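You operate a simulated robot arm through the tools that you are given. There is no shell and no other tool.

Carry out the task below with a simulated robot arm. There is one attempt and no reset: what you move stays moved.

Task
Ladle two ladles of hot soup into the blue bowl.
Fine: the lid waits on the serving tray and ends seated on the pot; the ladle ends on its coaster; the other bowl stays empty. Hold the lid by its knob: pot and soup are hot and scald. Spill no more than 8 ml a pour or dip. China and glass break when dropped, knocked or squeezed. Drop and topple nothing.

It is judged by the outcome, as a careful person would: the job done as asked, and still so three seconds after it is handed in. It fails if anything else is knocked over, pushed out of place, dropped, spilled or broken. Lids that push on must go on centred and level and be pressed home; caps that screw on are set level and turned clockwise until they are tight.

Robot
A 7-joint arm with a two-finger parallel gripper, fixed in place. Base frame: the origin is on the floor under the middle of its stand, x ahead of it, y to its left, z up; the work surface is at about z = 75.2. Readings come in cm, degrees, newtons and seconds.
With the tool pointing down near the work surface it reaches from about 44 to 92 cm from the base axis. Its first joint turns from -143.0 to 143.0 degrees. Payload 3 kg.
The tool frame sits at the grasp point between the pads (the TCP): z along the fingers, y along the line on which they close. The tips reach 3 cm beyond it. Largest opening 9.4 cm; finger width 2.8, thickness 1; the body of the gripper, 5 by 9.6 cm, starts 5.5 cm behind the TCP.
Orientation is that of the tool frame in the base frame, as a unit quaternion [x, y, z, w]. With the fingers straight down and closing along the base's y, the tool's x points along the base's -x, its y along +y and its z along -z.

Tools
- The arm moves only by the tool nudge_tool. Its argument "moves" is text: rows parted by semicolons, each of 7 numbers parted by spaces: the shift along the base's x, y, z in cm, then the turn, a rotation vector about the base's x, y, z in degrees, then the gripper command, from -1 (shut) to 1 (fully open), values between in proportion. In form: tx ty tz wx wy wz grip; .... A call has 1 to 20 rows; each row shifts and turns the commanded pose from where the row before left it. A row lasts 0.2 s, in which the tool goes at most 5 cm and 8.6 degrees; a call with a longer step from one row to the next is refused whole, and so is a gripper value outside its range. Where a pose cannot be reached the arm comes as near as it can. A force on the tool above 40 N (or 10 N above the force at the start of the call, whichever is more), or a blocked arm, ends the call early, and 0.2 s more pass. The fingers move at their own pace (about 7.2 cm/s each) and stop on an object; they squeeze with about 31 N. The grip force told is the motor's: it shows also when the fingers shut on nothing. Time passes only in rows, and 0.2 s behind the last, so rows that do not move let the fingers close. The reply holds the time, the measured pose of the TCP, the force on the tool along the base axes, the opening and the grip force, in the units named above and with some noise, with the torque about the TCP (base axes, N m) and any sound that the robot's microphone picked up.
- Cameras (640 x 400 px; columns grow to the right, rows downward): "scene" is fixed at [22.53, -65.46, 155.6]; the picture's right is [0.82, -0.58, 0.00], its down [-0.28, -0.39, -0.88] and it looks along [0.50, 0.72, -0.48] (base axes); focal length 337 px, centre (320, 200). "wrist" rides on the gripper at [7.6, 1.4, -10.2] in the tool frame; the picture's right is [-0.18, 0.98, 0.00], its down [-0.75, -0.14, -0.64] and it looks along [-0.63, -0.12, 0.77] (tool axes); focal length 243 px, centre (320, 200). There is no depth. A picture from a camera that has moved, and an enlarged one, comes with that camera's place and axes in the base frame and with its lens. The place of the scene camera against the robot may be out by one fixed shift of up to 1.2 cm in any direction.
- camera(camera): a new picture of that camera. It takes no simulated time.
- close_up(camera, box): a new picture of the part [left, top, right, bottom] of that camera's present view, enlarged. It takes no simulated time.
- job_done(): hands the job in; it is judged then, once.

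Places have to be worked out from the pictures, the camera data and where the tool is seen. Open the gripper and draw the arm clear of the work before you hand the job in, unless the task says otherwise.

The tools are called after ">>>" by a JSON object that holds its "api" and its "payload". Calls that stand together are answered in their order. nudge_tool: Moves the arm, as the interface text tells. Its arguments: {"type":"object","properties":{"moves":{"type":"string"}},"required":["moves"]} The other tools are called the same way: camera (camera) takes a picture; close_up (camera, box) takes an enlarged picture of a part of a camera's view; job_done () hands the job in.

At the start:

```text
clock: 0.0
position: [55.31, 27.74, 115.65]
tool_rot: [0.0, 1.0, 0.0, 0.0]
contact_force: [-0.4, 0.2, 0.1]
torque: [0.0, 0.02, 0.0]
width: 9.41
grasp_force: 0.1
```

scene: 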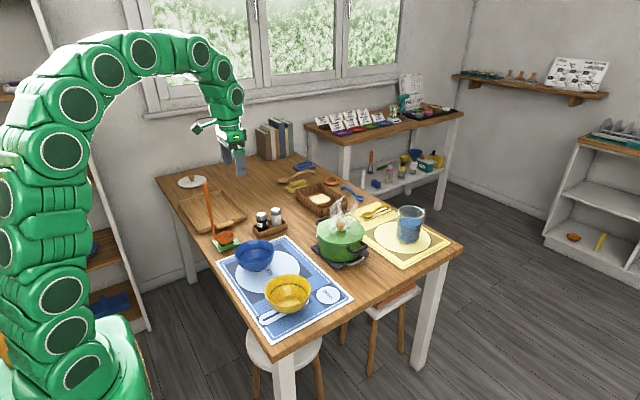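
wrist: 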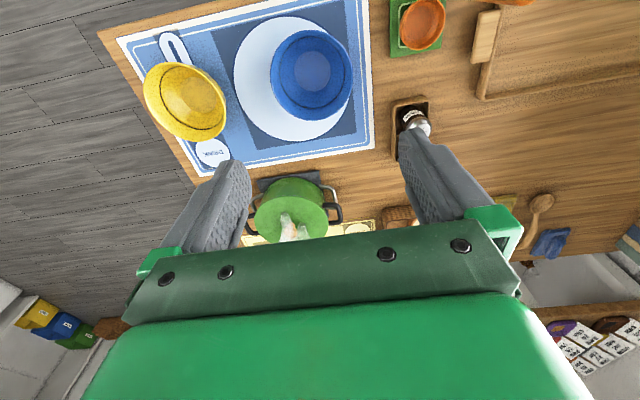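

I start by looking closely at the table to identify the pot, lid, ladle, coaster, tray and bowls.

>>> {"api": "close_up", "payload": {"camera": "scene", "box": [160, 160, 320, 260]}}

>>> {"api": "close_up", "payload": {"camera": "scene", "box": [210, 220, 370, 340]}}

>>> {"api": "close_up", "payload": {"camera": "scene", "box": [290, 170, 450, 270]}}

>>> {"api": "close_up", "payload": {"camera": "wrist", "box": [80, 0, 400, 250]}}

>>> {"api": "close_up", "payload": {"camera": "wrist", "box": [360, 0, 640, 180]}}

```text
4.00 times, centred on (240, 210) of scene
camera zoom: at [22.53, -65.46, 155.6], right [0.82, -0.58, 0.0], down [-0.28, -0.39, -0.88], along [0.5, 0.72, -0.48], focal length 1349 px, centre (640, 160)
```

zoom: 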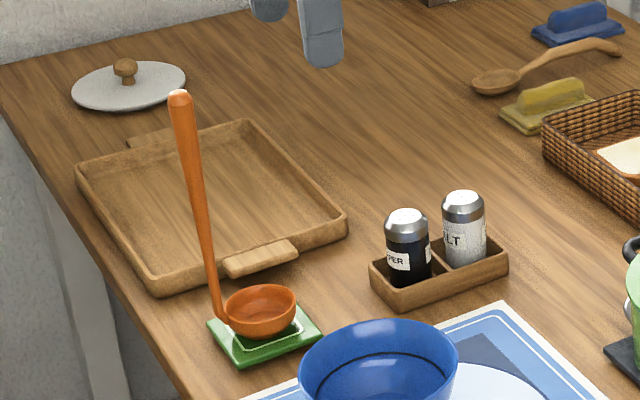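

```text
3.33 times, centred on (290, 280) of scene
camera zoom: at [22.53, -65.46, 155.6], right [0.82, -0.58, 0.0], down [-0.28, -0.39, -0.88], along [0.5, 0.72, -0.48], focal length 1124 px, centre (420, -67)
```

zoom: 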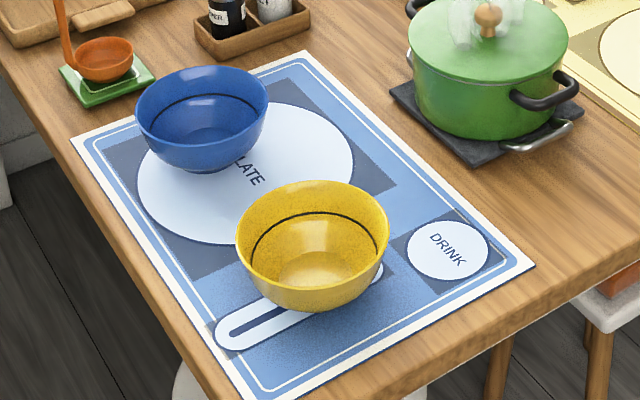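

```text
4.00 times, centred on (370, 220) of scene
camera zoom: at [22.53, -65.46, 155.6], right [0.82, -0.58, 0.0], down [-0.28, -0.39, -0.88], along [0.5, 0.72, -0.48], focal length 1349 px, centre (120, 120)
```

zoom: 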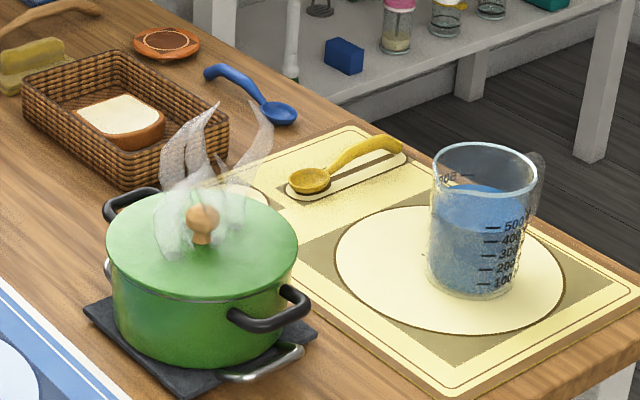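

```text
1.60 times, centred on (240, 125) of wrist
camera zoom: at [47.66, 29.3, 126.04], right [0.18, 0.98, 0.0], down [0.75, -0.14, 0.64], along [0.63, -0.12, -0.77], focal length 388 px, centre (448, 320)
```

zoom: 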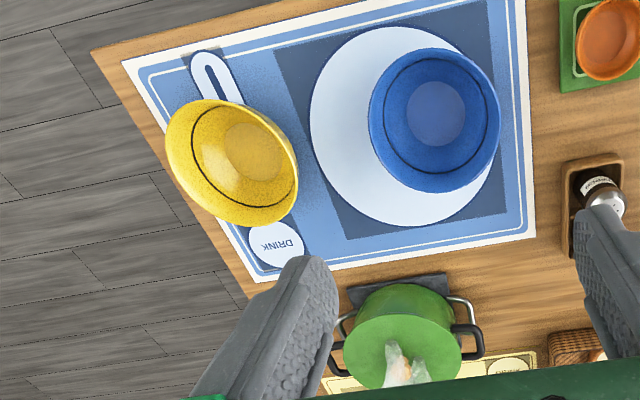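

```text
2.22 times, centred on (500, 90) of wrist
camera zoom: at [47.66, 29.3, 126.04], right [0.18, 0.98, 0.0], down [0.75, -0.14, 0.64], along [0.63, -0.12, -0.77], focal length 539 px, centre (-80, 444)
```

zoom: 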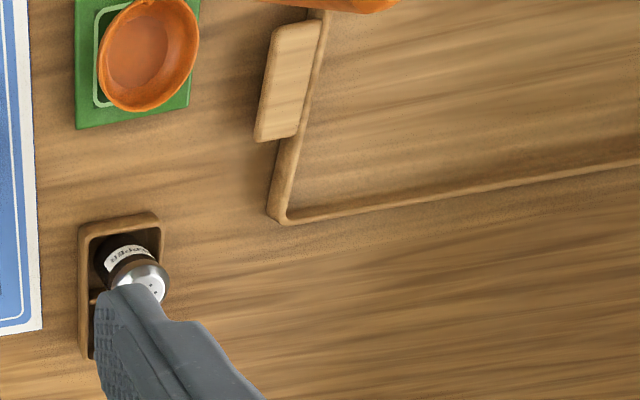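

The lid with its knob sits on the green pot at roughly (85,13). The ladle stands upright on the green coaster near (54,46), the wooden tray is centred near (59,74), and the blue bowl is near (58,25). I move above the near side of the pot, staying high, to get a better wrist view.

>>> {"api": "nudge_tool", "payload": {"moves": "2.9 -1.8 0 0 0 0 1; 2.9 -1.8 0 0 0 0 1; 2.9 -1.8 0 0 0 0 1; 2.9 -1.8 0 0 0 0 1; 2.9 -1.8 0 0 0 0 1; 2.9 -1.8 0 0 0 0 1; 2.9 -1.8 0 0 0 0 1; 0 0 0 0 0 0 1; 0 0 0 0 0 0 1"}}

>>> {"api": "camera", "payload": {"camera": "wrist"}}

>>> {"api": "camera", "payload": {"camera": "scene"}}

```text
clock: 2.0
position: [75.65, 15.32, 115.51]
tool_rot: [0.0, 1.0, 0.0, 0.0]
contact_force: [-0.1, -0.1, -0.6]
torque: [0.02, 0.03, -0.01]
width: 9.39
grasp_force: 0.1
```

```text
taken
camera wrist: at [67.97, 16.73, 125.9], right [0.18, 0.98, 0.0], down [0.75, -0.14, 0.64], along [0.63, -0.12, -0.77], focal length 243 px, centre (320, 200)
```

wrist: 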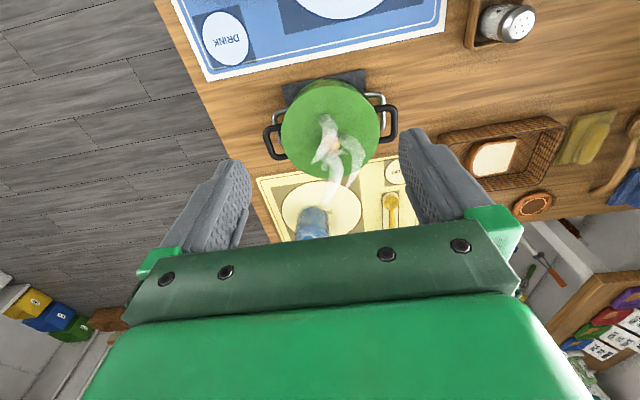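

```text
taken
```

scene: 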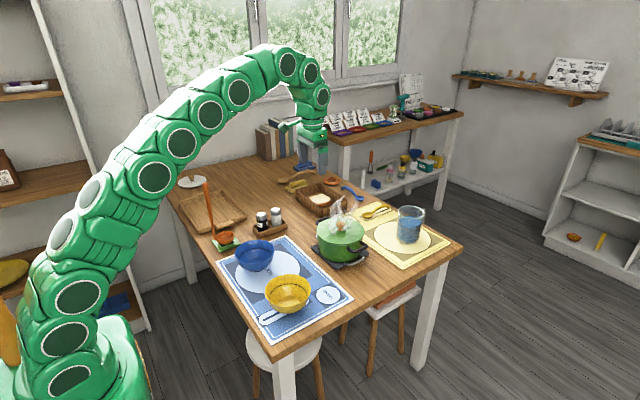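

The pot is now clear in the wrist view. I zoom in on the lid and knob from both cameras.

>>> {"api": "close_up", "payload": {"camera": "wrist", "box": [250, 60, 410, 200]}}

>>> {"api": "close_up", "payload": {"camera": "scene", "box": [300, 190, 380, 275]}}

```text
2.86 times, centred on (330, 130) of wrist
camera zoom: at [67.97, 16.73, 125.9], right [0.18, 0.98, 0.0], down [0.75, -0.14, 0.64], along [0.63, -0.12, -0.77], focal length 693 px, centre (291, 400)
```

zoom: 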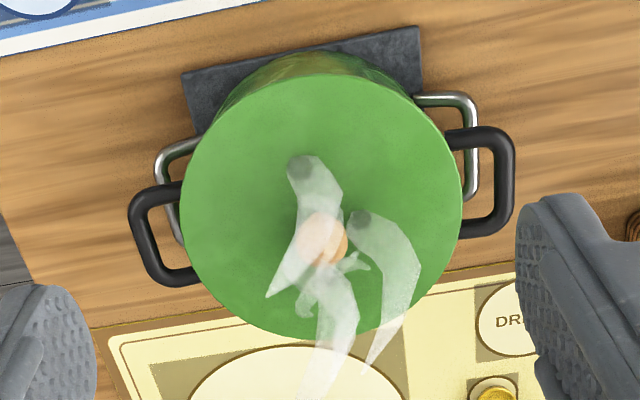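

```text
4.71 times, centred on (340, 232) of scene
camera zoom: at [22.53, -65.46, 155.6], right [0.82, -0.58, 0.0], down [-0.28, -0.39, -0.88], along [0.5, 0.72, -0.48], focal length 1587 px, centre (226, 47)
```

zoom: 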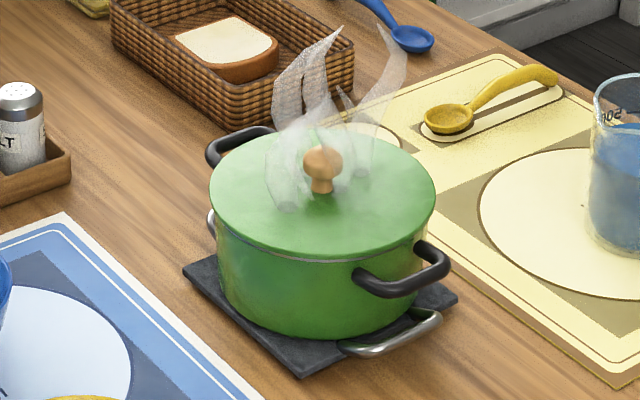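

Both views put the knob near (86.2, 15.1) with its middle about z 89.5. I move over it, come down to z≈100, and check again with the wrist camera.

>>> {"api": "nudge_tool", "payload": {"moves": "2.1 -0.05 0 0 0 0 1; 2.1 -0.05 0 0 0 0 1; 2.1 -0.05 0 0 0 0 1; 2.1 -0.05 0 0 0 0 1; 2.0 0 0 0 0 0 1; 0 0 -2.6 0 0 0 1; 0 0 -2.6 0 0 0 1; 0 0 -2.6 0 0 0 1; 0 0 -2.6 0 0 0 1; 0 0 -2.6 0 0 0 1; 0 0 -2.6 0 0 0 1; 0 0 0 0 0 0 1; 0 0 0 0 0 0 1"}}

>>> {"api": "camera", "payload": {"camera": "wrist"}}

>>> {"api": "camera", "payload": {"camera": "scene"}}

```text
clock: 4.8
position: [79.57, 15.05, 99.74]
tool_rot: [0.0, 1.0, 0.0, 0.0]
contact_force: [0.4, -0.3, 0.0]
torque: [0.01, 0.0, 0.0]
width: 9.39
grasp_force: 0.0
out of reach, approached as far as the arm can: row 2, 3, 4, 5
```

```text
taken
camera wrist: at [71.97, 16.57, 110.12], right [0.18, 0.98, 0.0], down [0.75, -0.14, 0.64], along [0.63, -0.12, -0.77], focal length 243 px, centre (320, 200)
```

wrist: 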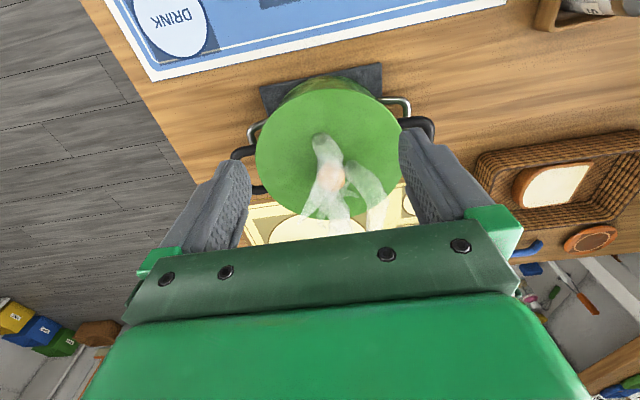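

```text
taken
```

scene: 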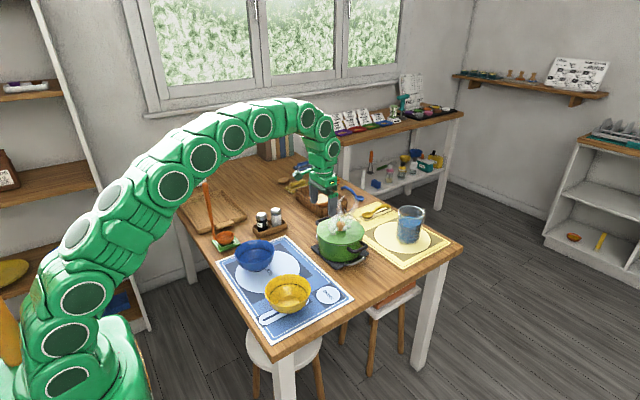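

At that height the reach ended at x≈79.6, but it grows lower down. I zoom in again to refine the knob position before going further out.

>>> {"api": "close_up", "payload": {"camera": "wrist", "box": [240, 70, 430, 230]}}

>>> {"api": "close_up", "payload": {"camera": "scene", "box": [280, 130, 400, 275]}}

```text
2.50 times, centred on (335, 150) of wrist
camera zoom: at [71.97, 16.57, 110.12], right [0.18, 0.98, 0.0], down [0.75, -0.14, 0.64], along [0.63, -0.12, -0.77], focal length 606 px, centre (282, 325)
```

zoom: 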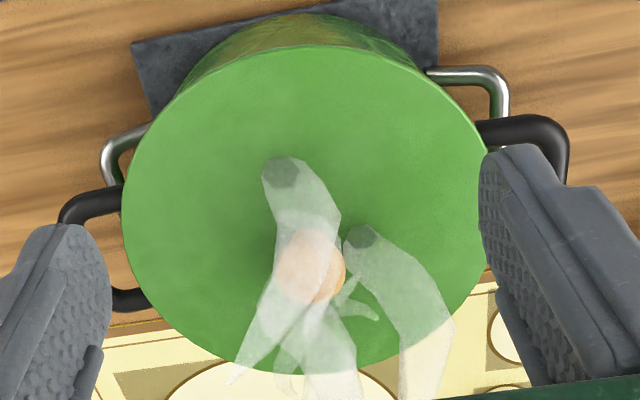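

```text
2.76 times, centred on (340, 202) of scene
camera zoom: at [22.53, -65.46, 155.6], right [0.82, -0.58, 0.0], down [-0.28, -0.39, -0.88], along [0.5, 0.72, -0.48], focal length 930 px, centre (265, 193)
```

zoom: 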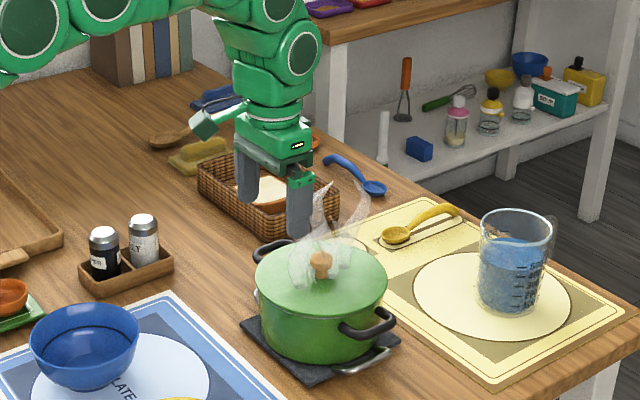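

Triangulating the two wrist views puts the knob at about (87.0, 15.1, 88.1). I move out over it at z≈96 and check again.

>>> {"api": "nudge_tool", "payload": {"moves": "0 0 -1.9 0 0 0 1; 0 0 -1.9 0 0 0 1; 1.9 0 0 0 0 0 1; 1.9 0 0 0 0 0 1; 1.9 0 0 0 0 0 1; 1.7 0 0 0 0 0 1; 0 0 0 0 0 0 1; 0 0 0 0 0 0 1"}}

>>> {"api": "camera", "payload": {"camera": "wrist"}}

>>> {"api": "close_up", "payload": {"camera": "scene", "box": [280, 130, 400, 275]}}

```text
clock: 6.6
position: [87.06, 15.02, 96.01]
tool_rot: [0.0, 1.0, 0.0, 0.0]
contact_force: [0.3, 0.0, -0.2]
torque: [-0.03, -0.01, -0.02]
width: 9.43
grasp_force: 0.0
```

```text
taken
camera wrist: at [79.38, 16.51, 106.36], right [0.18, 0.98, 0.0], down [0.75, -0.14, 0.64], along [0.63, -0.12, -0.77], focal length 243 px, centre (320, 200)
```

wrist: 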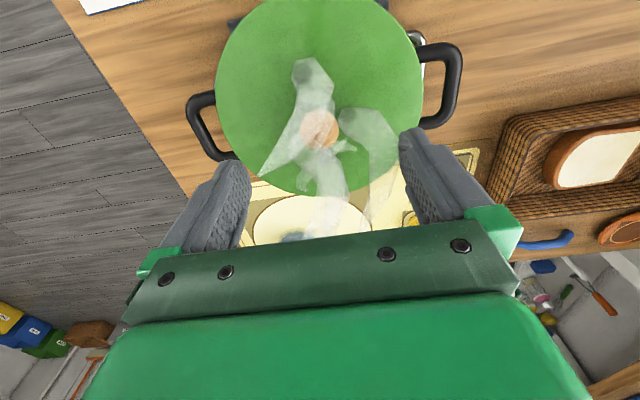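

```text
2.76 times, centred on (340, 202) of scene
camera zoom: at [22.53, -65.46, 155.6], right [0.82, -0.58, 0.0], down [-0.28, -0.39, -0.88], along [0.5, 0.72, -0.48], focal length 930 px, centre (265, 193)
```

zoom: 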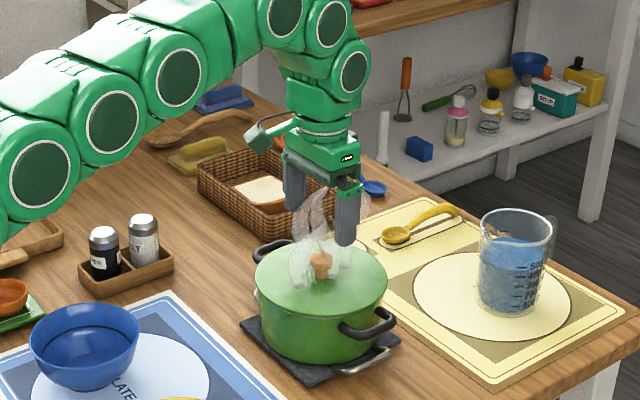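

The knob lines up with the TCP, perhaps 0.3 cm further out. I shift slightly and come down to z≈90.5, then look again.

>>> {"api": "nudge_tool", "payload": {"moves": "0.3 0 0 0 0 0 1; 0 0 -1 0 0 0 1; 0 0 -1 0 0 0 1; 0 0 -1 0 0 0 1; 0 0 -1 0 0 0 1; 0 0 -1 0 0 0 1; 0 0 -0.5 0 0 0 1; 0 0 0 0 0 0 1; 0 0 0 0 0 0 1"}}

>>> {"api": "close_up", "payload": {"camera": "wrist", "box": [200, 60, 450, 240]}}

>>> {"api": "close_up", "payload": {"camera": "scene", "box": [300, 170, 390, 270]}}

```text
clock: 8.6
position: [87.28, 15.11, 90.45]
tool_rot: [0.0, 1.0, 0.0, 0.0]
contact_force: [0.2, -0.6, -0.9]
torque: [-0.01, 0.02, -0.01]
width: 9.39
grasp_force: 0.1
```

```text
2.22 times, centred on (325, 150) of wrist
camera zoom: at [79.62, 16.56, 100.84], right [0.18, 0.98, 0.0], down [0.75, -0.14, 0.64], along [0.63, -0.12, -0.77], focal length 539 px, centre (309, 311)
```

zoom: 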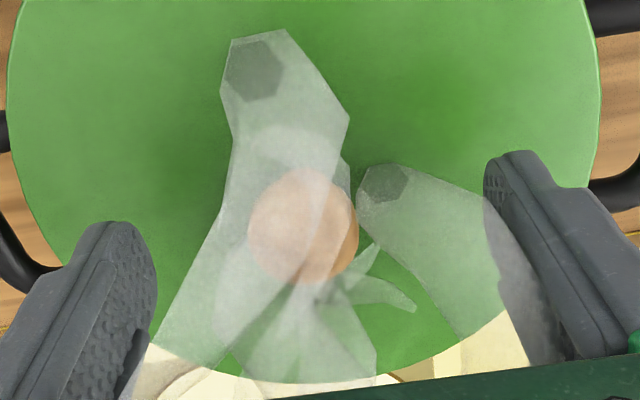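

```text
4.00 times, centred on (345, 220) of scene
camera zoom: at [22.53, -65.46, 155.6], right [0.82, -0.58, 0.0], down [-0.28, -0.39, -0.88], along [0.5, 0.72, -0.48], focal length 1349 px, centre (220, 120)
```

zoom: 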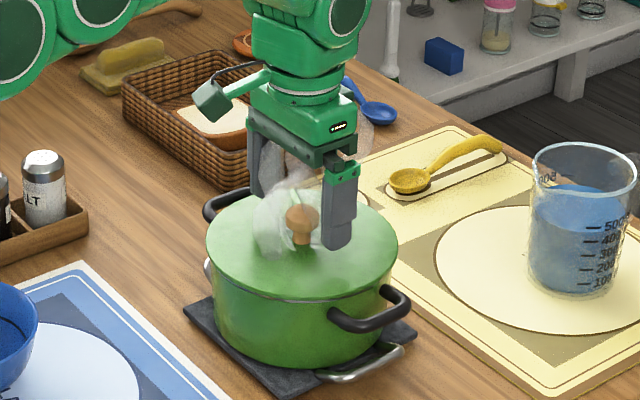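

The knob is centred between the fingers at about (87.2, 15.0, 88.0), with a radius near 1.5. I lower 1.5 cm so the tips stay just above the lid, then close on the knob.

>>> {"api": "nudge_tool", "payload": {"moves": "0 0 -0.5 0 0 0 1; 0 0 -0.5 0 0 0 1; 0 0 -0.5 0 0 0 1; 0 0 0 0 0 0 1; 0 0 0 0 0 0 0.4; 0 0 0 0 0 0 0; 0 0 0 0 0 0 -1; 0 0 0 0 0 0 -1; 0 0 0 0 0 0 -1; 0 0 0 0 0 0 -1"}}

>>> {"api": "close_up", "payload": {"camera": "wrist", "box": [200, 60, 450, 240]}}

>>> {"api": "close_up", "payload": {"camera": "scene", "box": [300, 170, 390, 270]}}

```text
clock: 10.8
position: [87.26, 15.25, 88.97]
tool_rot: [0.001, 1.0, 0.0, 0.0]
contact_force: [-1.6, -2.8, 1.6]
torque: [-0.08, 0.06, 0.0]
width: 3.04
grasp_force: 30.9
```

```text
2.22 times, centred on (325, 150) of wrist
camera zoom: at [79.59, 16.6, 99.34], right [0.19, 0.98, 0.0], down [0.75, -0.14, 0.64], along [0.63, -0.12, -0.77], focal length 539 px, centre (309, 311)
```

zoom: 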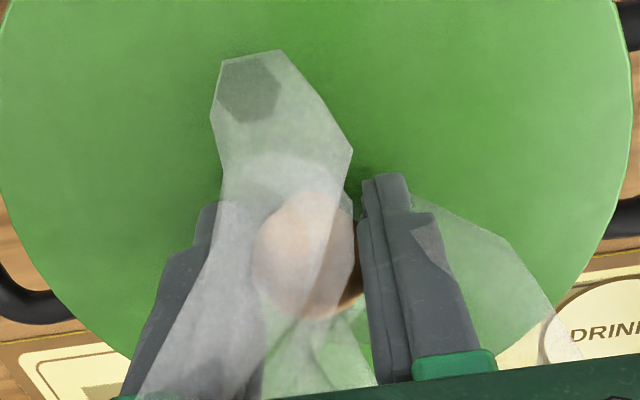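

```text
4.00 times, centred on (345, 220) of scene
camera zoom: at [22.53, -65.46, 155.6], right [0.82, -0.58, 0.0], down [-0.28, -0.39, -0.88], along [0.5, 0.72, -0.48], focal length 1349 px, centre (220, 120)
```

zoom: 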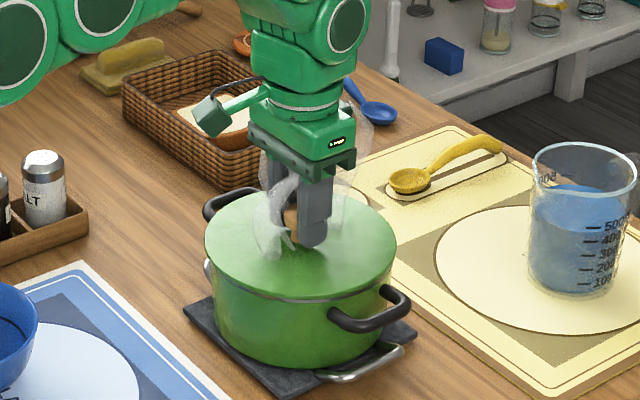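

The knob is held (width 3.04, 31 N) at TCP (87.26, 15.25, 88.97), which I note as the seated position. I lift slowly straight up.

>>> {"api": "nudge_tool", "payload": {"moves": "0 0 0.3 0 0 0 -1; 0 0 0.3 0 0 0 -1; 0 0 0.4 0 0 0 -1; 0 0 0.5 0 0 0 -1; 0 0 0.5 0 0 0 -1; 0 0 0.7 0 0 0 -1; 0 0 0.8 0 0 0 -1; 0 0 0.8 0 0 0 -1; 0 0 0.8 0 0 0 -1; 0 0 0 0 0 0 -1"}}

>>> {"api": "close_up", "payload": {"camera": "scene", "box": [300, 170, 390, 270]}}

>>> {"api": "camera", "payload": {"camera": "wrist"}}

```text
clock: 13.0
position: [87.33, 15.16, 94.14]
tool_rot: [0.0, 1.0, 0.0, -0.001]
contact_force: [0.1, 0.5, -1.4]
torque: [0.01, 0.03, 0.0]
width: 3.03
grasp_force: 31.0
```

```text
4.00 times, centred on (345, 220) of scene
camera zoom: at [22.53, -65.46, 155.6], right [0.82, -0.58, 0.0], down [-0.28, -0.39, -0.88], along [0.5, 0.72, -0.48], focal length 1349 px, centre (220, 120)
```

zoom: 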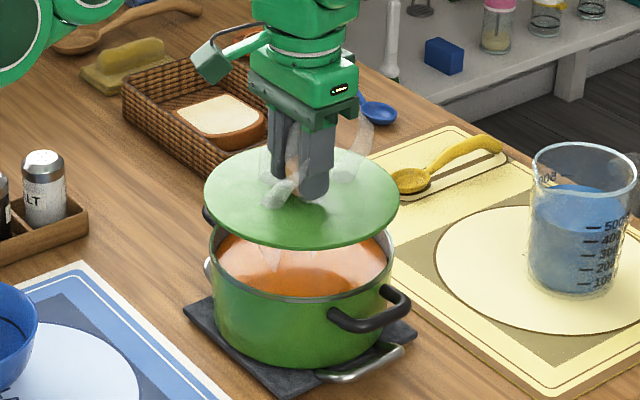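

```text
taken
camera wrist: at [79.58, 16.62, 104.39], right [0.18, 0.98, 0.0], down [0.75, -0.14, 0.64], along [0.63, -0.12, -0.77], focal length 243 px, centre (320, 200)
```

wrist: 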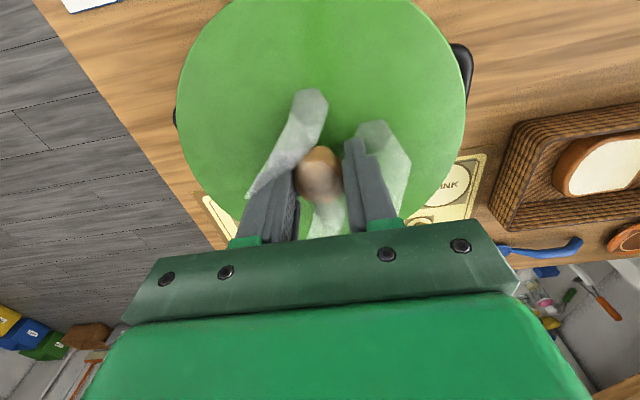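

The lid came away cleanly and hangs level. I raise it while drawing inward, so it will pass well above the ladle and shakers.

>>> {"api": "nudge_tool", "payload": {"moves": "-0.5 0 1.2 0 0 0 -1; -1 -0.15 2.1 0 0 0 -1; -1 -0.15 2.1 0 0 0 -1; -1 -0.2 2.1 0 0 0 -1; -1 -0.2 2.1 0 0 0 -1; -1 -0.2 2.1 0 0 0 -1; -1 -0.2 2.1 0 0 0 -1; -0.8 -0.1 2.1 0 0 0 -1; -0.5 -0.1 1.0 0 0 0 -1; 0 0 0 0 0 0 -1"}}

>>> {"api": "camera", "payload": {"camera": "scene"}}

```text
clock: 15.2
position: [79.48, 13.81, 111.15]
tool_rot: [0.0, 1.0, 0.0, 0.001]
contact_force: [0.1, 1.4, -2.2]
torque: [0.0, 0.01, 0.0]
width: 3.01
grasp_force: 30.6
```

```text
taken
```

scene: 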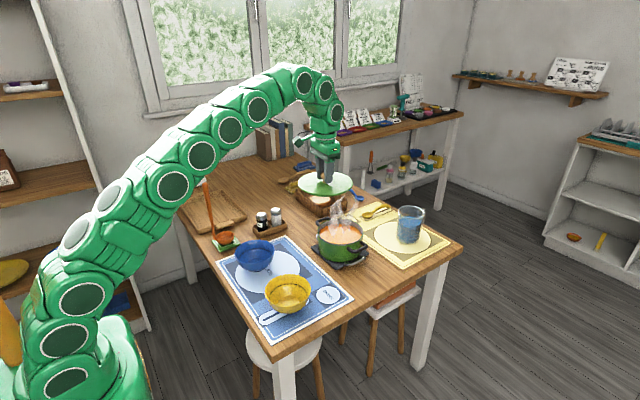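

The lid is stable at z≈111. I swing it around the base towards the tray at constant radius, turning the yaw along with the arm.

>>> {"api": "nudge_tool", "payload": {"moves": "-0.68 3.46 0 0 0 2.5 -1; -0.84 3.42 0 0 0 2.5 -1; -0.99 3.38 0 0 0 2.5 -1; -1.13 3.33 0 0 0 2.5 -1; -1.27 3.28 0 0 0 2.5 -1; -1.42 3.23 0 0 0 2.5 -1; -1.56 3.15 0 0 0 2.5 -1; -1.69 3.09 0 0 0 2.5 -1; -1.83 3.01 0 0 0 2.5 -1; -1.95 2.93 0 0 0 2.5 -1; -2.09 2.84 0 0 0 2.5 -1; -2.2 2.74 0 0 0 2.5 -1; -2.32 2.65 0 0 0 2.5 -1; -2.44 2.54 0 0 0 2.5 -1; -2.54 2.44 0 0 0 2.5 -1; -2.65 2.32 0 0 0 2.5 -1; 0 0 0 0 0 0 -1"}}

>>> {"api": "camera", "payload": {"camera": "scene"}}

>>> {"api": "camera", "payload": {"camera": "wrist"}}

```text
clock: 18.8
position: [51.71, 61.77, 110.8]
tool_rot: [-0.342, 0.94, 0.0, 0.0]
contact_force: [-0.4, 0.2, -1.0]
torque: [0.0, -0.01, 0.04]
width: 3.02
grasp_force: 31.0
```

```text
taken
```

scene: 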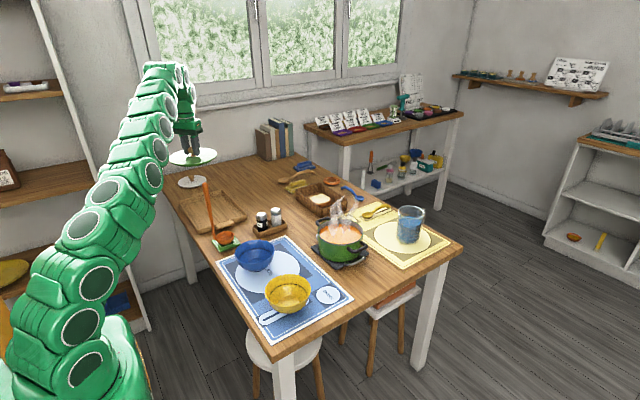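

```text
taken
camera wrist: at [45.11, 57.94, 121.22], right [-0.49, 0.87, 0.0], down [0.67, 0.38, 0.64], along [0.56, 0.31, -0.77], focal length 243 px, centre (320, 200)
```

wrist: 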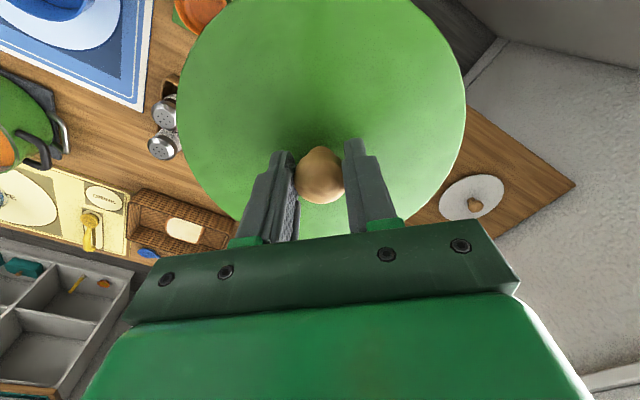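

The lid is over the near corner of the tray and the arm clears the ladle. I zoom in to fix the tray's place and check the arm's clearance.

>>> {"api": "close_up", "payload": {"camera": "scene", "box": [130, 130, 290, 260]}}

>>> {"api": "close_up", "payload": {"camera": "scene", "box": [60, 50, 260, 260]}}

```text
3.08 times, centred on (210, 195) of scene
camera zoom: at [22.53, -65.46, 155.6], right [0.82, -0.58, 0.0], down [-0.28, -0.39, -0.88], along [0.5, 0.72, -0.48], focal length 1038 px, centre (658, 215)
```

zoom: 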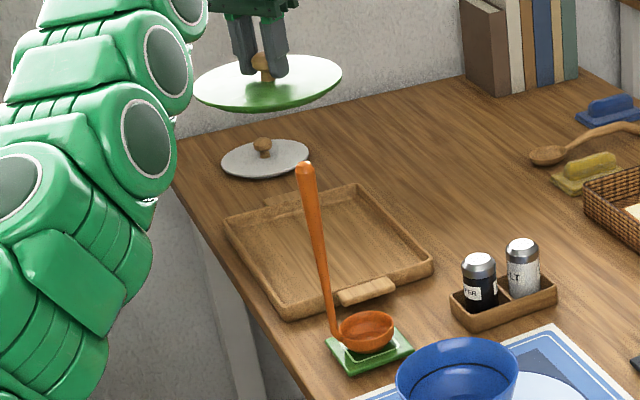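

```text
1.90 times, centred on (160, 155) of scene
camera zoom: at [22.53, -65.46, 155.6], right [0.82, -0.58, 0.0], down [-0.28, -0.39, -0.88], along [0.5, 0.72, -0.48], focal length 642 px, centre (625, 286)
```

zoom: 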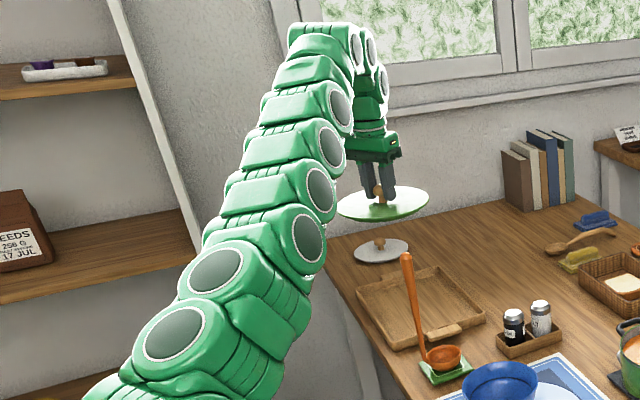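

The tray looks about 21 cm wide outside and the lid about 17.5 cm, so I look more closely at the tray's inside edges to place the lid well.

>>> {"api": "close_up", "payload": {"camera": "scene", "box": [175, 180, 255, 245]}}

>>> {"api": "close_up", "payload": {"camera": "scene", "box": [165, 135, 225, 195]}}

```text
6.15 times, centred on (215, 212) of scene
camera zoom: at [22.53, -65.46, 155.6], right [0.82, -0.58, 0.0], down [-0.28, -0.39, -0.88], along [0.5, 0.72, -0.48], focal length 2076 px, centre (966, 123)
```

zoom: 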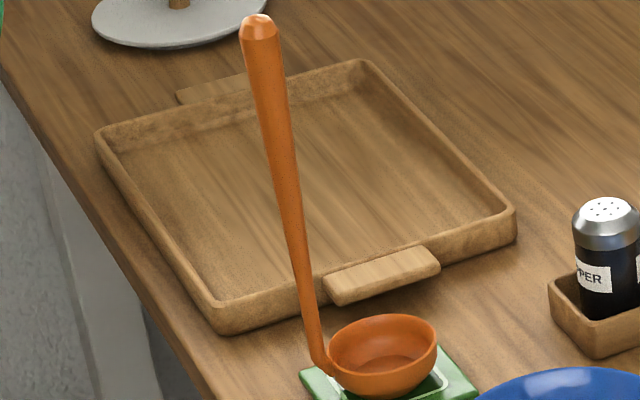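

```text
6.67 times, centred on (195, 165) of scene
camera zoom: at [22.53, -65.46, 155.6], right [0.82, -0.58, 0.0], down [-0.28, -0.39, -0.88], along [0.5, 0.72, -0.48], focal length 2248 px, centre (1153, 433)
```

zoom: 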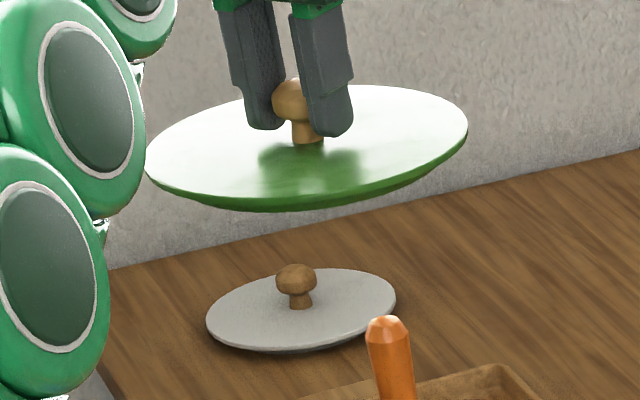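

The tray's inside spans about x 48–68.5, and its near inner wall is at y≈59.5, so the lid fits flat with its centre near (58.1, 69.4). I go outward and down part way, then check the arm's clearance to the ladle handle.

>>> {"api": "nudge_tool", "payload": {"moves": "0.64 0.75 -1 0 0 0 -1; 0.64 0.75 -1.5 0 0 0 -1; 0.64 0.75 -1.5 0 0 0 -1; 0.64 0.75 -1.5 0 0 0 -1; 0.64 0.75 -1.5 0 0 0 -1; 0.64 0.75 -1.5 0 0 0 -1; 0.64 0.75 -1.5 0 0 0 -1; 0.64 0.75 -1.5 0 0 0 -1; 0.64 0.75 -1.5 0 0 0 -1; 0.64 0.75 -1.5 0 0 0 -1; 0 0 0 0 0 0 -1; 0 0 0 0 0 0 -1"}}

>>> {"api": "close_up", "payload": {"camera": "scene", "box": [60, 60, 260, 260]}}

>>> {"api": "camera", "payload": {"camera": "wrist"}}

```text
clock: 21.4
position: [56.8, 67.1, 98.18]
tool_rot: [-0.342, 0.94, 0.0, 0.0]
contact_force: [0.6, 0.6, -2.4]
torque: [0.01, -0.02, -0.01]
width: 3.05
grasp_force: 31.7
out of reach, approached as far as the arm can: row 7, 9, 10
```

```text
2.00 times, centred on (160, 160) of scene
camera zoom: at [22.53, -65.46, 155.6], right [0.82, -0.58, 0.0], down [-0.28, -0.39, -0.88], along [0.5, 0.72, -0.48], focal length 675 px, centre (640, 280)
```

zoom: 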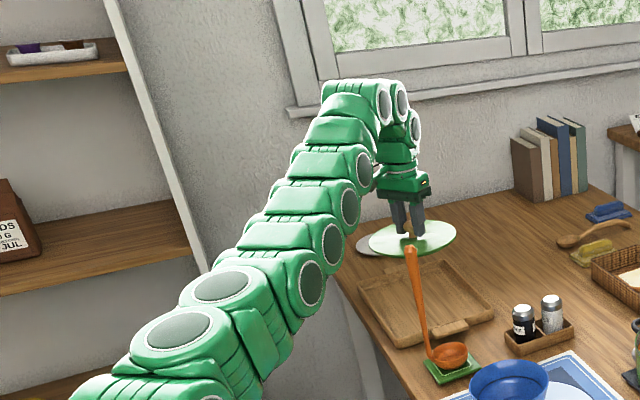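

```text
taken
camera wrist: at [49.95, 63.26, 108.39], right [-0.49, 0.87, 0.0], down [0.67, 0.38, 0.64], along [0.56, 0.31, -0.77], focal length 243 px, centre (320, 200)
```

wrist: 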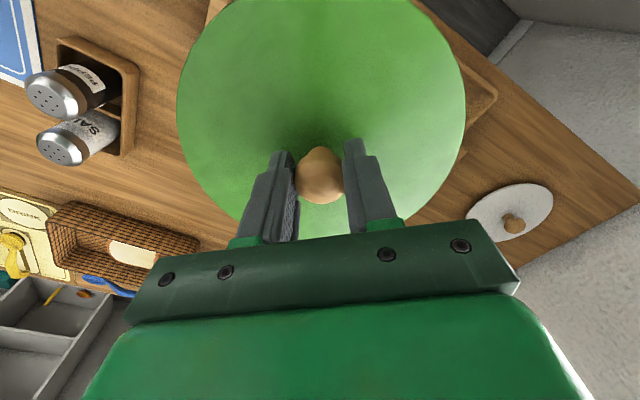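

The arm clears the ladle by a wide margin, and the wrist view puts the tray's far-left corner at (47.5, 86.3), which agrees. I descend further and edge outward to (58.1, 69.5).

>>> {"api": "nudge_tool", "payload": {"moves": "0 0 -1.5 0 0 0 -1; 0 0 -1.5 0 0 0 -1; 0 0 -1.5 0 0 0 -1; 0 0 -1.5 0 0 0 -1; 0.33 0.6 -1 0 0 0 -1; 0.33 0.6 -1 0 0 0 -1; 0.33 0.6 -1 0 0 0 -1; 0.33 0.6 -1 0 0 0 -1; 0 0 0 0 0 0 -1; 0 0 0 0 0 0 -1"}}

>>> {"api": "camera", "payload": {"camera": "scene"}}

>>> {"api": "camera", "payload": {"camera": "wrist"}}

>>> {"api": "close_up", "payload": {"camera": "scene", "box": [160, 140, 260, 260]}}

```text
clock: 23.6
position: [57.47, 68.94, 89.01]
tool_rot: [-0.342, 0.94, -0.001, 0.0]
contact_force: [-0.3, -0.7, -2.2]
torque: [-0.01, -0.03, 0.0]
width: 3.03
grasp_force: 30.7
out of reach, approached as far as the arm can: row 8
```

```text
taken
```

scene: 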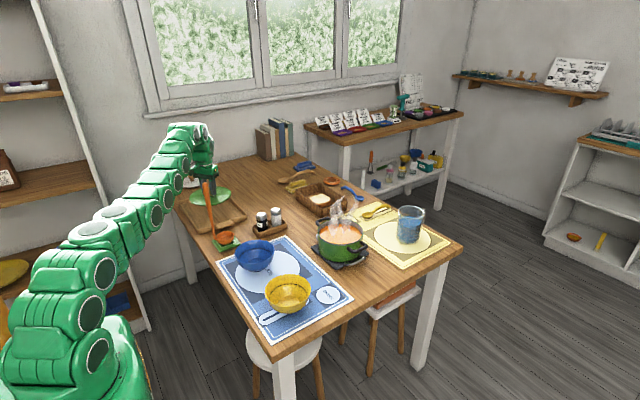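

```text
taken
camera wrist: at [50.79, 65.08, 99.29], right [-0.49, 0.87, 0.0], down [0.67, 0.38, 0.64], along [0.56, 0.31, -0.77], focal length 243 px, centre (320, 200)
```

wrist: 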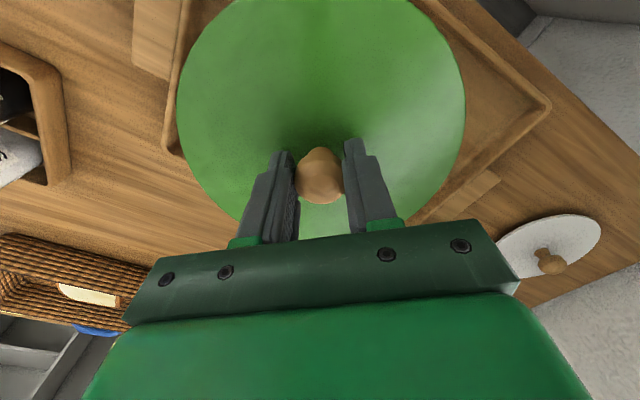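

```text
3.33 times, centred on (210, 200) of scene
camera zoom: at [22.53, -65.46, 155.6], right [0.82, -0.58, 0.0], down [-0.28, -0.39, -0.88], along [0.5, 0.72, -0.48], focal length 1124 px, centre (687, 200)
```

zoom: 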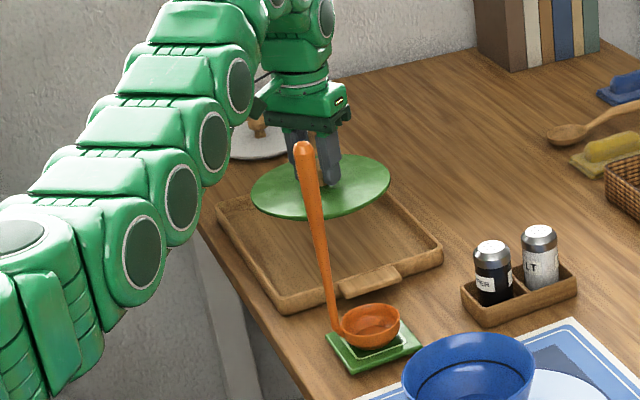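

Fresh wrist readings give the tray as x 47.1–69.0, y 57.2–86.6, and the arm is clear of the ladle. I go down the rest of the way in small steps, watching the vertical force.

>>> {"api": "nudge_tool", "payload": {"moves": "0 0 -1 0 0 0 -1; 0 0 -1 0 0 0 -1; 0.25 0.2 -1 0 0 0 -1; 0.25 0.2 -1 0 0 0 -1; 0 0 -0.6 0 0 0 -1; 0 0 -0.4 0 0 0 -1; 0 0 -0.4 0 0 0 -1; 0 0 0 0 0 0 -1"}}

>>> {"api": "close_up", "payload": {"camera": "scene", "box": [160, 140, 260, 260]}}

>>> {"api": "camera", "payload": {"camera": "wrist"}}

```text
clock: 25.4
position: [57.69, 68.96, 83.39]
tool_rot: [-0.342, 0.94, 0.0, 0.0]
contact_force: [0.5, 0.7, -1.5]
torque: [-0.04, 0.0, -0.01]
width: 3.04
grasp_force: 31.6
out of reach, approached as far as the arm can: row 4
```

```text
3.33 times, centred on (210, 200) of scene
camera zoom: at [22.53, -65.46, 155.6], right [0.82, -0.58, 0.0], down [-0.28, -0.39, -0.88], along [0.5, 0.72, -0.48], focal length 1124 px, centre (687, 200)
```

zoom: 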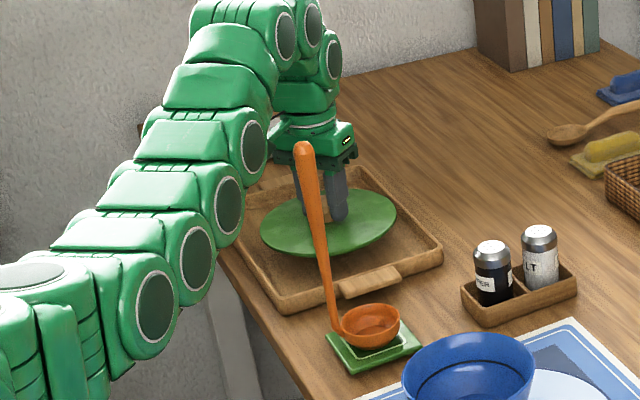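

```text
taken
camera wrist: at [50.95, 65.14, 93.79], right [-0.49, 0.87, 0.0], down [0.67, 0.38, 0.64], along [0.56, 0.31, -0.77], focal length 243 px, centre (320, 200)
```

wrist: 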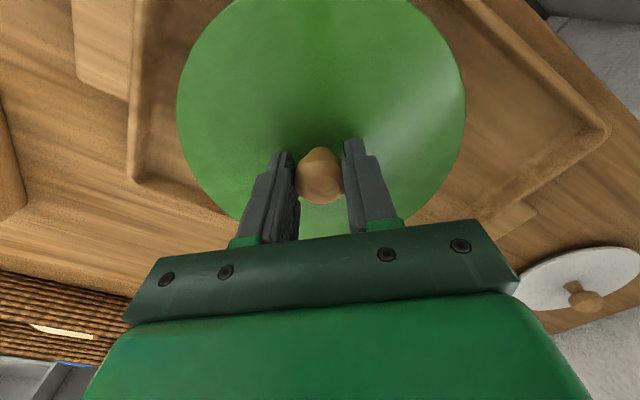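

The lid is inside the tray walls at z≈83.4 and not yet touching. I shift slightly to centre it and lower gently until contact.

>>> {"api": "nudge_tool", "payload": {"moves": "0.3 -0.25 -0.3 0 0 0 -1; 0 0 -0.4 0 0 0 -1; 0 0 -0.4 0 0 0 -1; 0 0 -0.3 0 0 0 -1; 0 0 0 0 0 0 -1"}}

>>> {"api": "close_up", "payload": {"camera": "scene", "box": [170, 170, 250, 250]}}

```text
clock: 26.6
position: [58.21, 68.57, 82.01]
tool_rot: [-0.341, 0.94, 0.0, -0.001]
contact_force: [-0.4, -1.0, -1.4]
torque: [-0.02, -0.02, 0.02]
width: 3.04
grasp_force: 31.2
```

```text
5.00 times, centred on (210, 210) of scene
camera zoom: at [22.53, -65.46, 155.6], right [0.82, -0.58, 0.0], down [-0.28, -0.39, -0.88], along [0.5, 0.72, -0.48], focal length 1686 px, centre (870, 150)
```

zoom: 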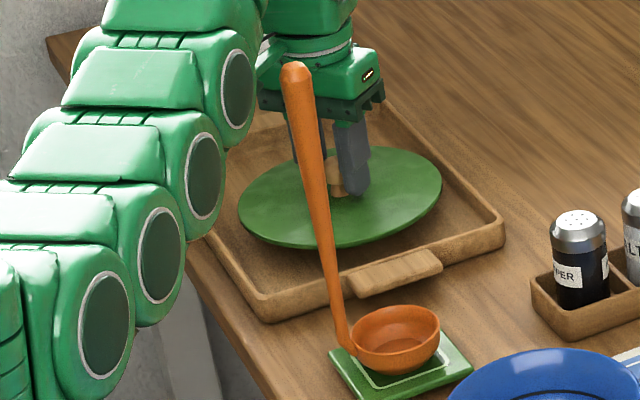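

There is no contact yet (force unchanged), and there is a gap of about 2.5 cm between arm and ladle. I continue in small steps.

>>> {"api": "nudge_tool", "payload": {"moves": "0 0 -0.3 0 0 0 -1; 0 0 -0.3 0 0 0 -1; 0 0 0 0 0 0 -1"}}

>>> {"api": "close_up", "payload": {"camera": "scene", "box": [170, 170, 250, 250]}}

```text
clock: 27.4
position: [58.05, 68.55, 81.53]
tool_rot: [-0.342, 0.94, 0.0, 0.0]
contact_force: [-0.3, 0.3, -1.8]
torque: [-0.01, -0.01, 0.03]
width: 3.04
grasp_force: 30.9
```

```text
5.00 times, centred on (210, 210) of scene
camera zoom: at [22.53, -65.46, 155.6], right [0.82, -0.58, 0.0], down [-0.28, -0.39, -0.88], along [0.5, 0.72, -0.48], focal length 1686 px, centre (870, 150)
```

zoom: 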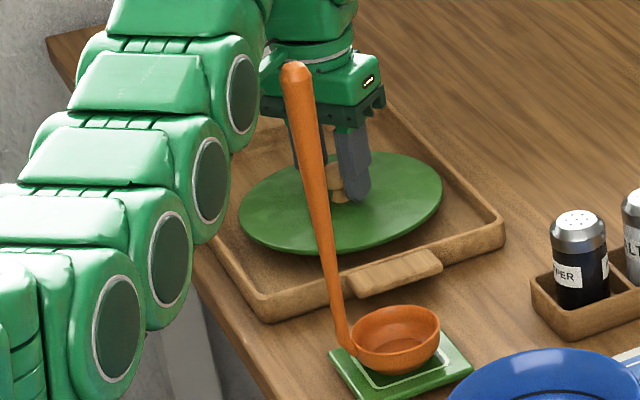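

>>> {"api": "nudge_tool", "payload": {"moves": "0 0 -0.25 0 0 0 -1; 0 0 -0.25 0 0 0 -1; 0 0 0 0 0 0 -1"}}

>>> {"api": "close_up", "payload": {"camera": "scene", "box": [170, 170, 250, 250]}}

```text
clock: 28.2
position: [58.09, 68.67, 81.05]
tool_rot: [-0.342, 0.94, 0.0, -0.001]
contact_force: [-0.3, -0.3, -1.2]
torque: [-0.03, 0.02, -0.02]
width: 3.04
grasp_force: 31.0
```

```text
5.00 times, centred on (210, 210) of scene
camera zoom: at [22.53, -65.46, 155.6], right [0.82, -0.58, 0.0], down [-0.28, -0.39, -0.88], along [0.5, 0.72, -0.48], focal length 1686 px, centre (870, 150)
```

zoom: 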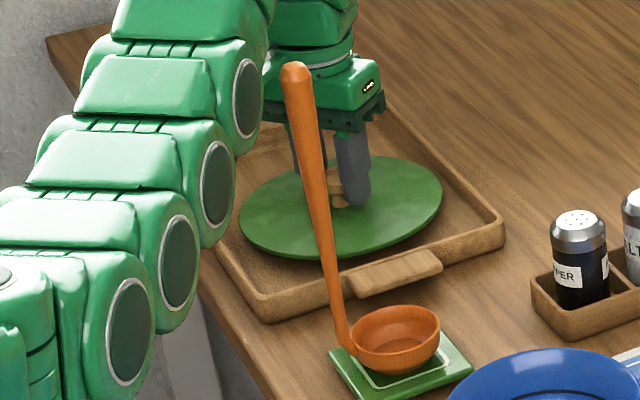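

There is still no contact at z≈81.05, and the lid stays level with the ladle clear. I lower another half centimetre.

>>> {"api": "nudge_tool", "payload": {"moves": "0 0 -0.25 0 0 0 -1; 0 0 -0.25 0 0 0 -1; 0 0 0 0 0 0 -1"}}

>>> {"api": "close_up", "payload": {"camera": "scene", "box": [170, 170, 250, 250]}}

```text
clock: 29.0
position: [57.98, 68.67, 80.49]
tool_rot: [-0.342, 0.94, 0.0, 0.001]
contact_force: [-1.2, -1.7, 8.1]
torque: [-0.16, 0.04, -0.01]
width: 3.03
grasp_force: 31.3
```

```text
5.00 times, centred on (210, 210) of scene
camera zoom: at [22.53, -65.46, 155.6], right [0.82, -0.58, 0.0], down [-0.28, -0.39, -0.88], along [0.5, 0.72, -0.48], focal length 1686 px, centre (870, 150)
```

zoom: 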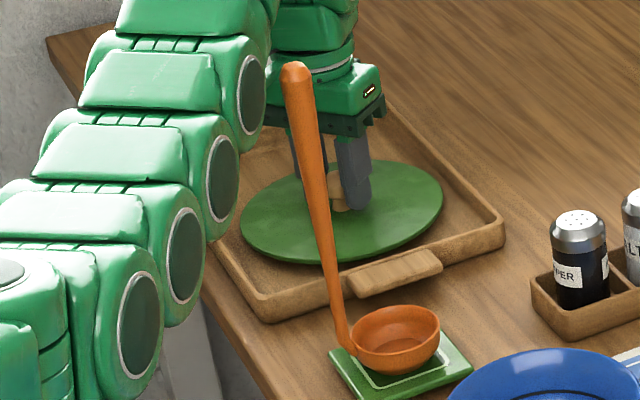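

The lid is in contact, with the force up about 10 N, and rests level on the tray floor with TCP at (58.0, 68.7, 80.5). I ease off slightly and open the fingers.

>>> {"api": "nudge_tool", "payload": {"moves": "0 0 0.15 0 0 0 -1; 0 0 0 0 0 0 -0.2; 0 0 0 0 0 0 0.3; 0 0 0 0 0 0 1; 0 0 0 0 0 0 1; 0 0 0 0 0 0 1"}}

>>> {"api": "camera", "payload": {"camera": "wrist"}}

>>> {"api": "close_up", "payload": {"camera": "scene", "box": [170, 170, 250, 250]}}

```text
clock: 30.4
position: [58.03, 68.67, 80.77]
tool_rot: [-0.342, 0.94, 0.0, 0.0]
contact_force: [0.4, 0.1, -0.5]
torque: [-0.05, -0.04, -0.03]
width: 9.39
grasp_force: 0.0
```

```text
taken
camera wrist: at [51.23, 64.86, 91.07], right [-0.49, 0.87, 0.0], down [0.67, 0.38, 0.64], along [0.56, 0.31, -0.77], focal length 243 px, centre (320, 200)
```

wrist: 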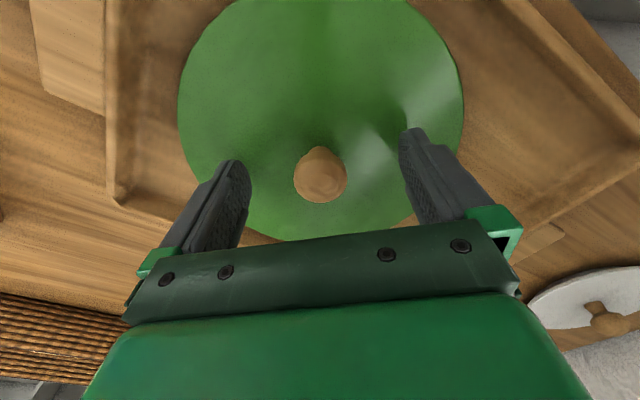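

```text
5.00 times, centred on (210, 210) of scene
camera zoom: at [22.53, -65.46, 155.6], right [0.82, -0.58, 0.0], down [-0.28, -0.39, -0.88], along [0.5, 0.72, -0.48], focal length 1686 px, centre (870, 150)
```

zoom: 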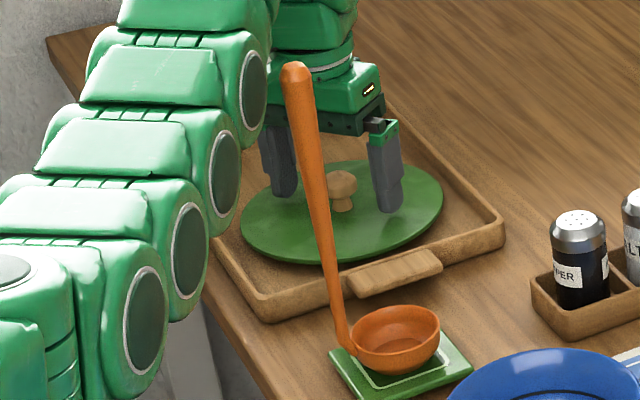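

The lid rests flat in the tray and the knob is free of the fingers. I back the arm up and inward along the way it came.

>>> {"api": "nudge_tool", "payload": {"moves": "0 0 1 0 0 0 1; 0 0 1.5 0 0 0 1; 0 0 1.5 0 0 0 1; -0.6 -0.7 1.8 0 0 0 1; -0.6 -0.7 1.8 0 0 0 1; -0.6 -0.7 1.8 0 0 0 1; -0.6 -0.7 1.8 0 0 0 1; -0.6 -0.7 2 0 0 0 1; -0.6 -0.7 2 0 0 0 1; -0.6 -0.7 2 0 0 0 1; -0.6 -0.7 2.2 0 0 0 1; -0.6 -0.7 2.2 0 0 0 1; -0.6 -0.7 2.2 0 0 0 1; -0.6 -0.7 2.2 0 0 0 1; -0.6 -0.7 2.2 0 0 0 1; 0 0 0 0 0 0 1"}}

>>> {"api": "camera", "payload": {"camera": "scene"}}

>>> {"api": "camera", "payload": {"camera": "wrist"}}

```text
clock: 33.8
position: [50.69, 60.1, 108.85]
tool_rot: [-0.342, 0.94, -0.001, 0.0]
contact_force: [0.1, -0.4, 0.0]
torque: [0.03, 0.0, -0.02]
width: 9.41
grasp_force: 0.1
```

```text
taken
```

scene: 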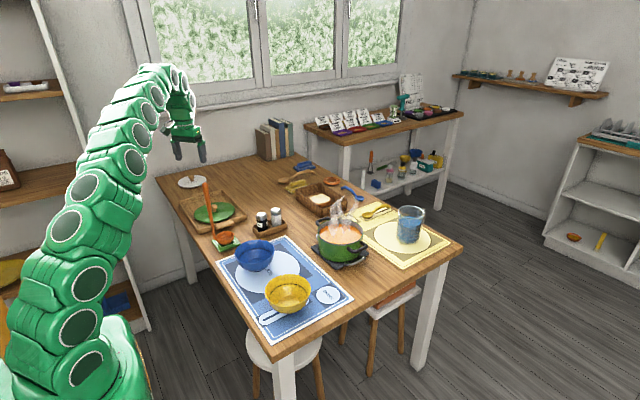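

```text
taken
camera wrist: at [43.94, 56.31, 119.2], right [-0.49, 0.87, 0.0], down [0.67, 0.38, 0.64], along [0.56, 0.31, -0.77], focal length 243 px, centre (320, 200)
```

wrist: 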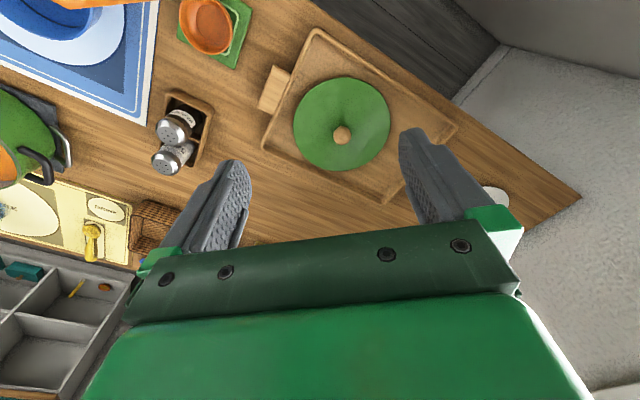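

I raise the arm and draw it in towards the base so the wrist camera can look at the ladle from the robot side.

>>> {"api": "nudge_tool", "payload": {"moves": "0 0 3 0 0 0 1; 0 0 3 0 0 0 1; -1 -1.5 3 0 0 0 1; -1.6 -3 0 0 0 0 1; -1.6 -3 0 0 0 0 1; -1.6 -3 0 0 0 0 1; -1.6 -3 0 0 0 0 1; -1.6 -3 0 0 0 0 1; -1.6 -3 0 0 0 0 1; -1.6 -3 0 0 0 0 1; -0.8 -1.5 0 0 0 0 1; 0 0 0 0 0 0 1; 0 0 0 0 0 0 1"}}

>>> {"api": "camera", "payload": {"camera": "wrist"}}

>>> {"api": "camera", "payload": {"camera": "scene"}}

```text
clock: 36.6
position: [37.8, 36.3, 117.74]
tool_rot: [-0.342, 0.94, 0.0, 0.0]
contact_force: [0.4, -0.5, -0.6]
torque: [0.02, 0.01, 0.0]
width: 9.43
grasp_force: 0.1
```

```text
taken
camera wrist: at [31.06, 32.38, 128.1], right [-0.49, 0.87, 0.0], down [0.67, 0.38, 0.64], along [0.56, 0.32, -0.77], focal length 243 px, centre (320, 200)
```

wrist: 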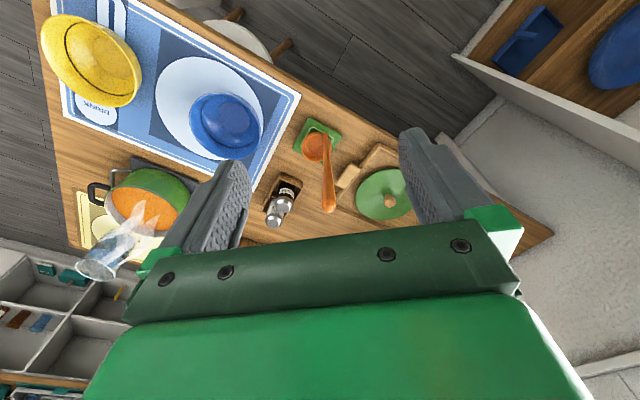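

```text
taken
```

scene: 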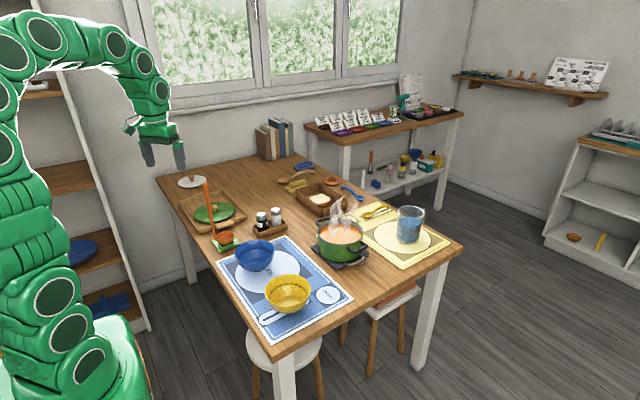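

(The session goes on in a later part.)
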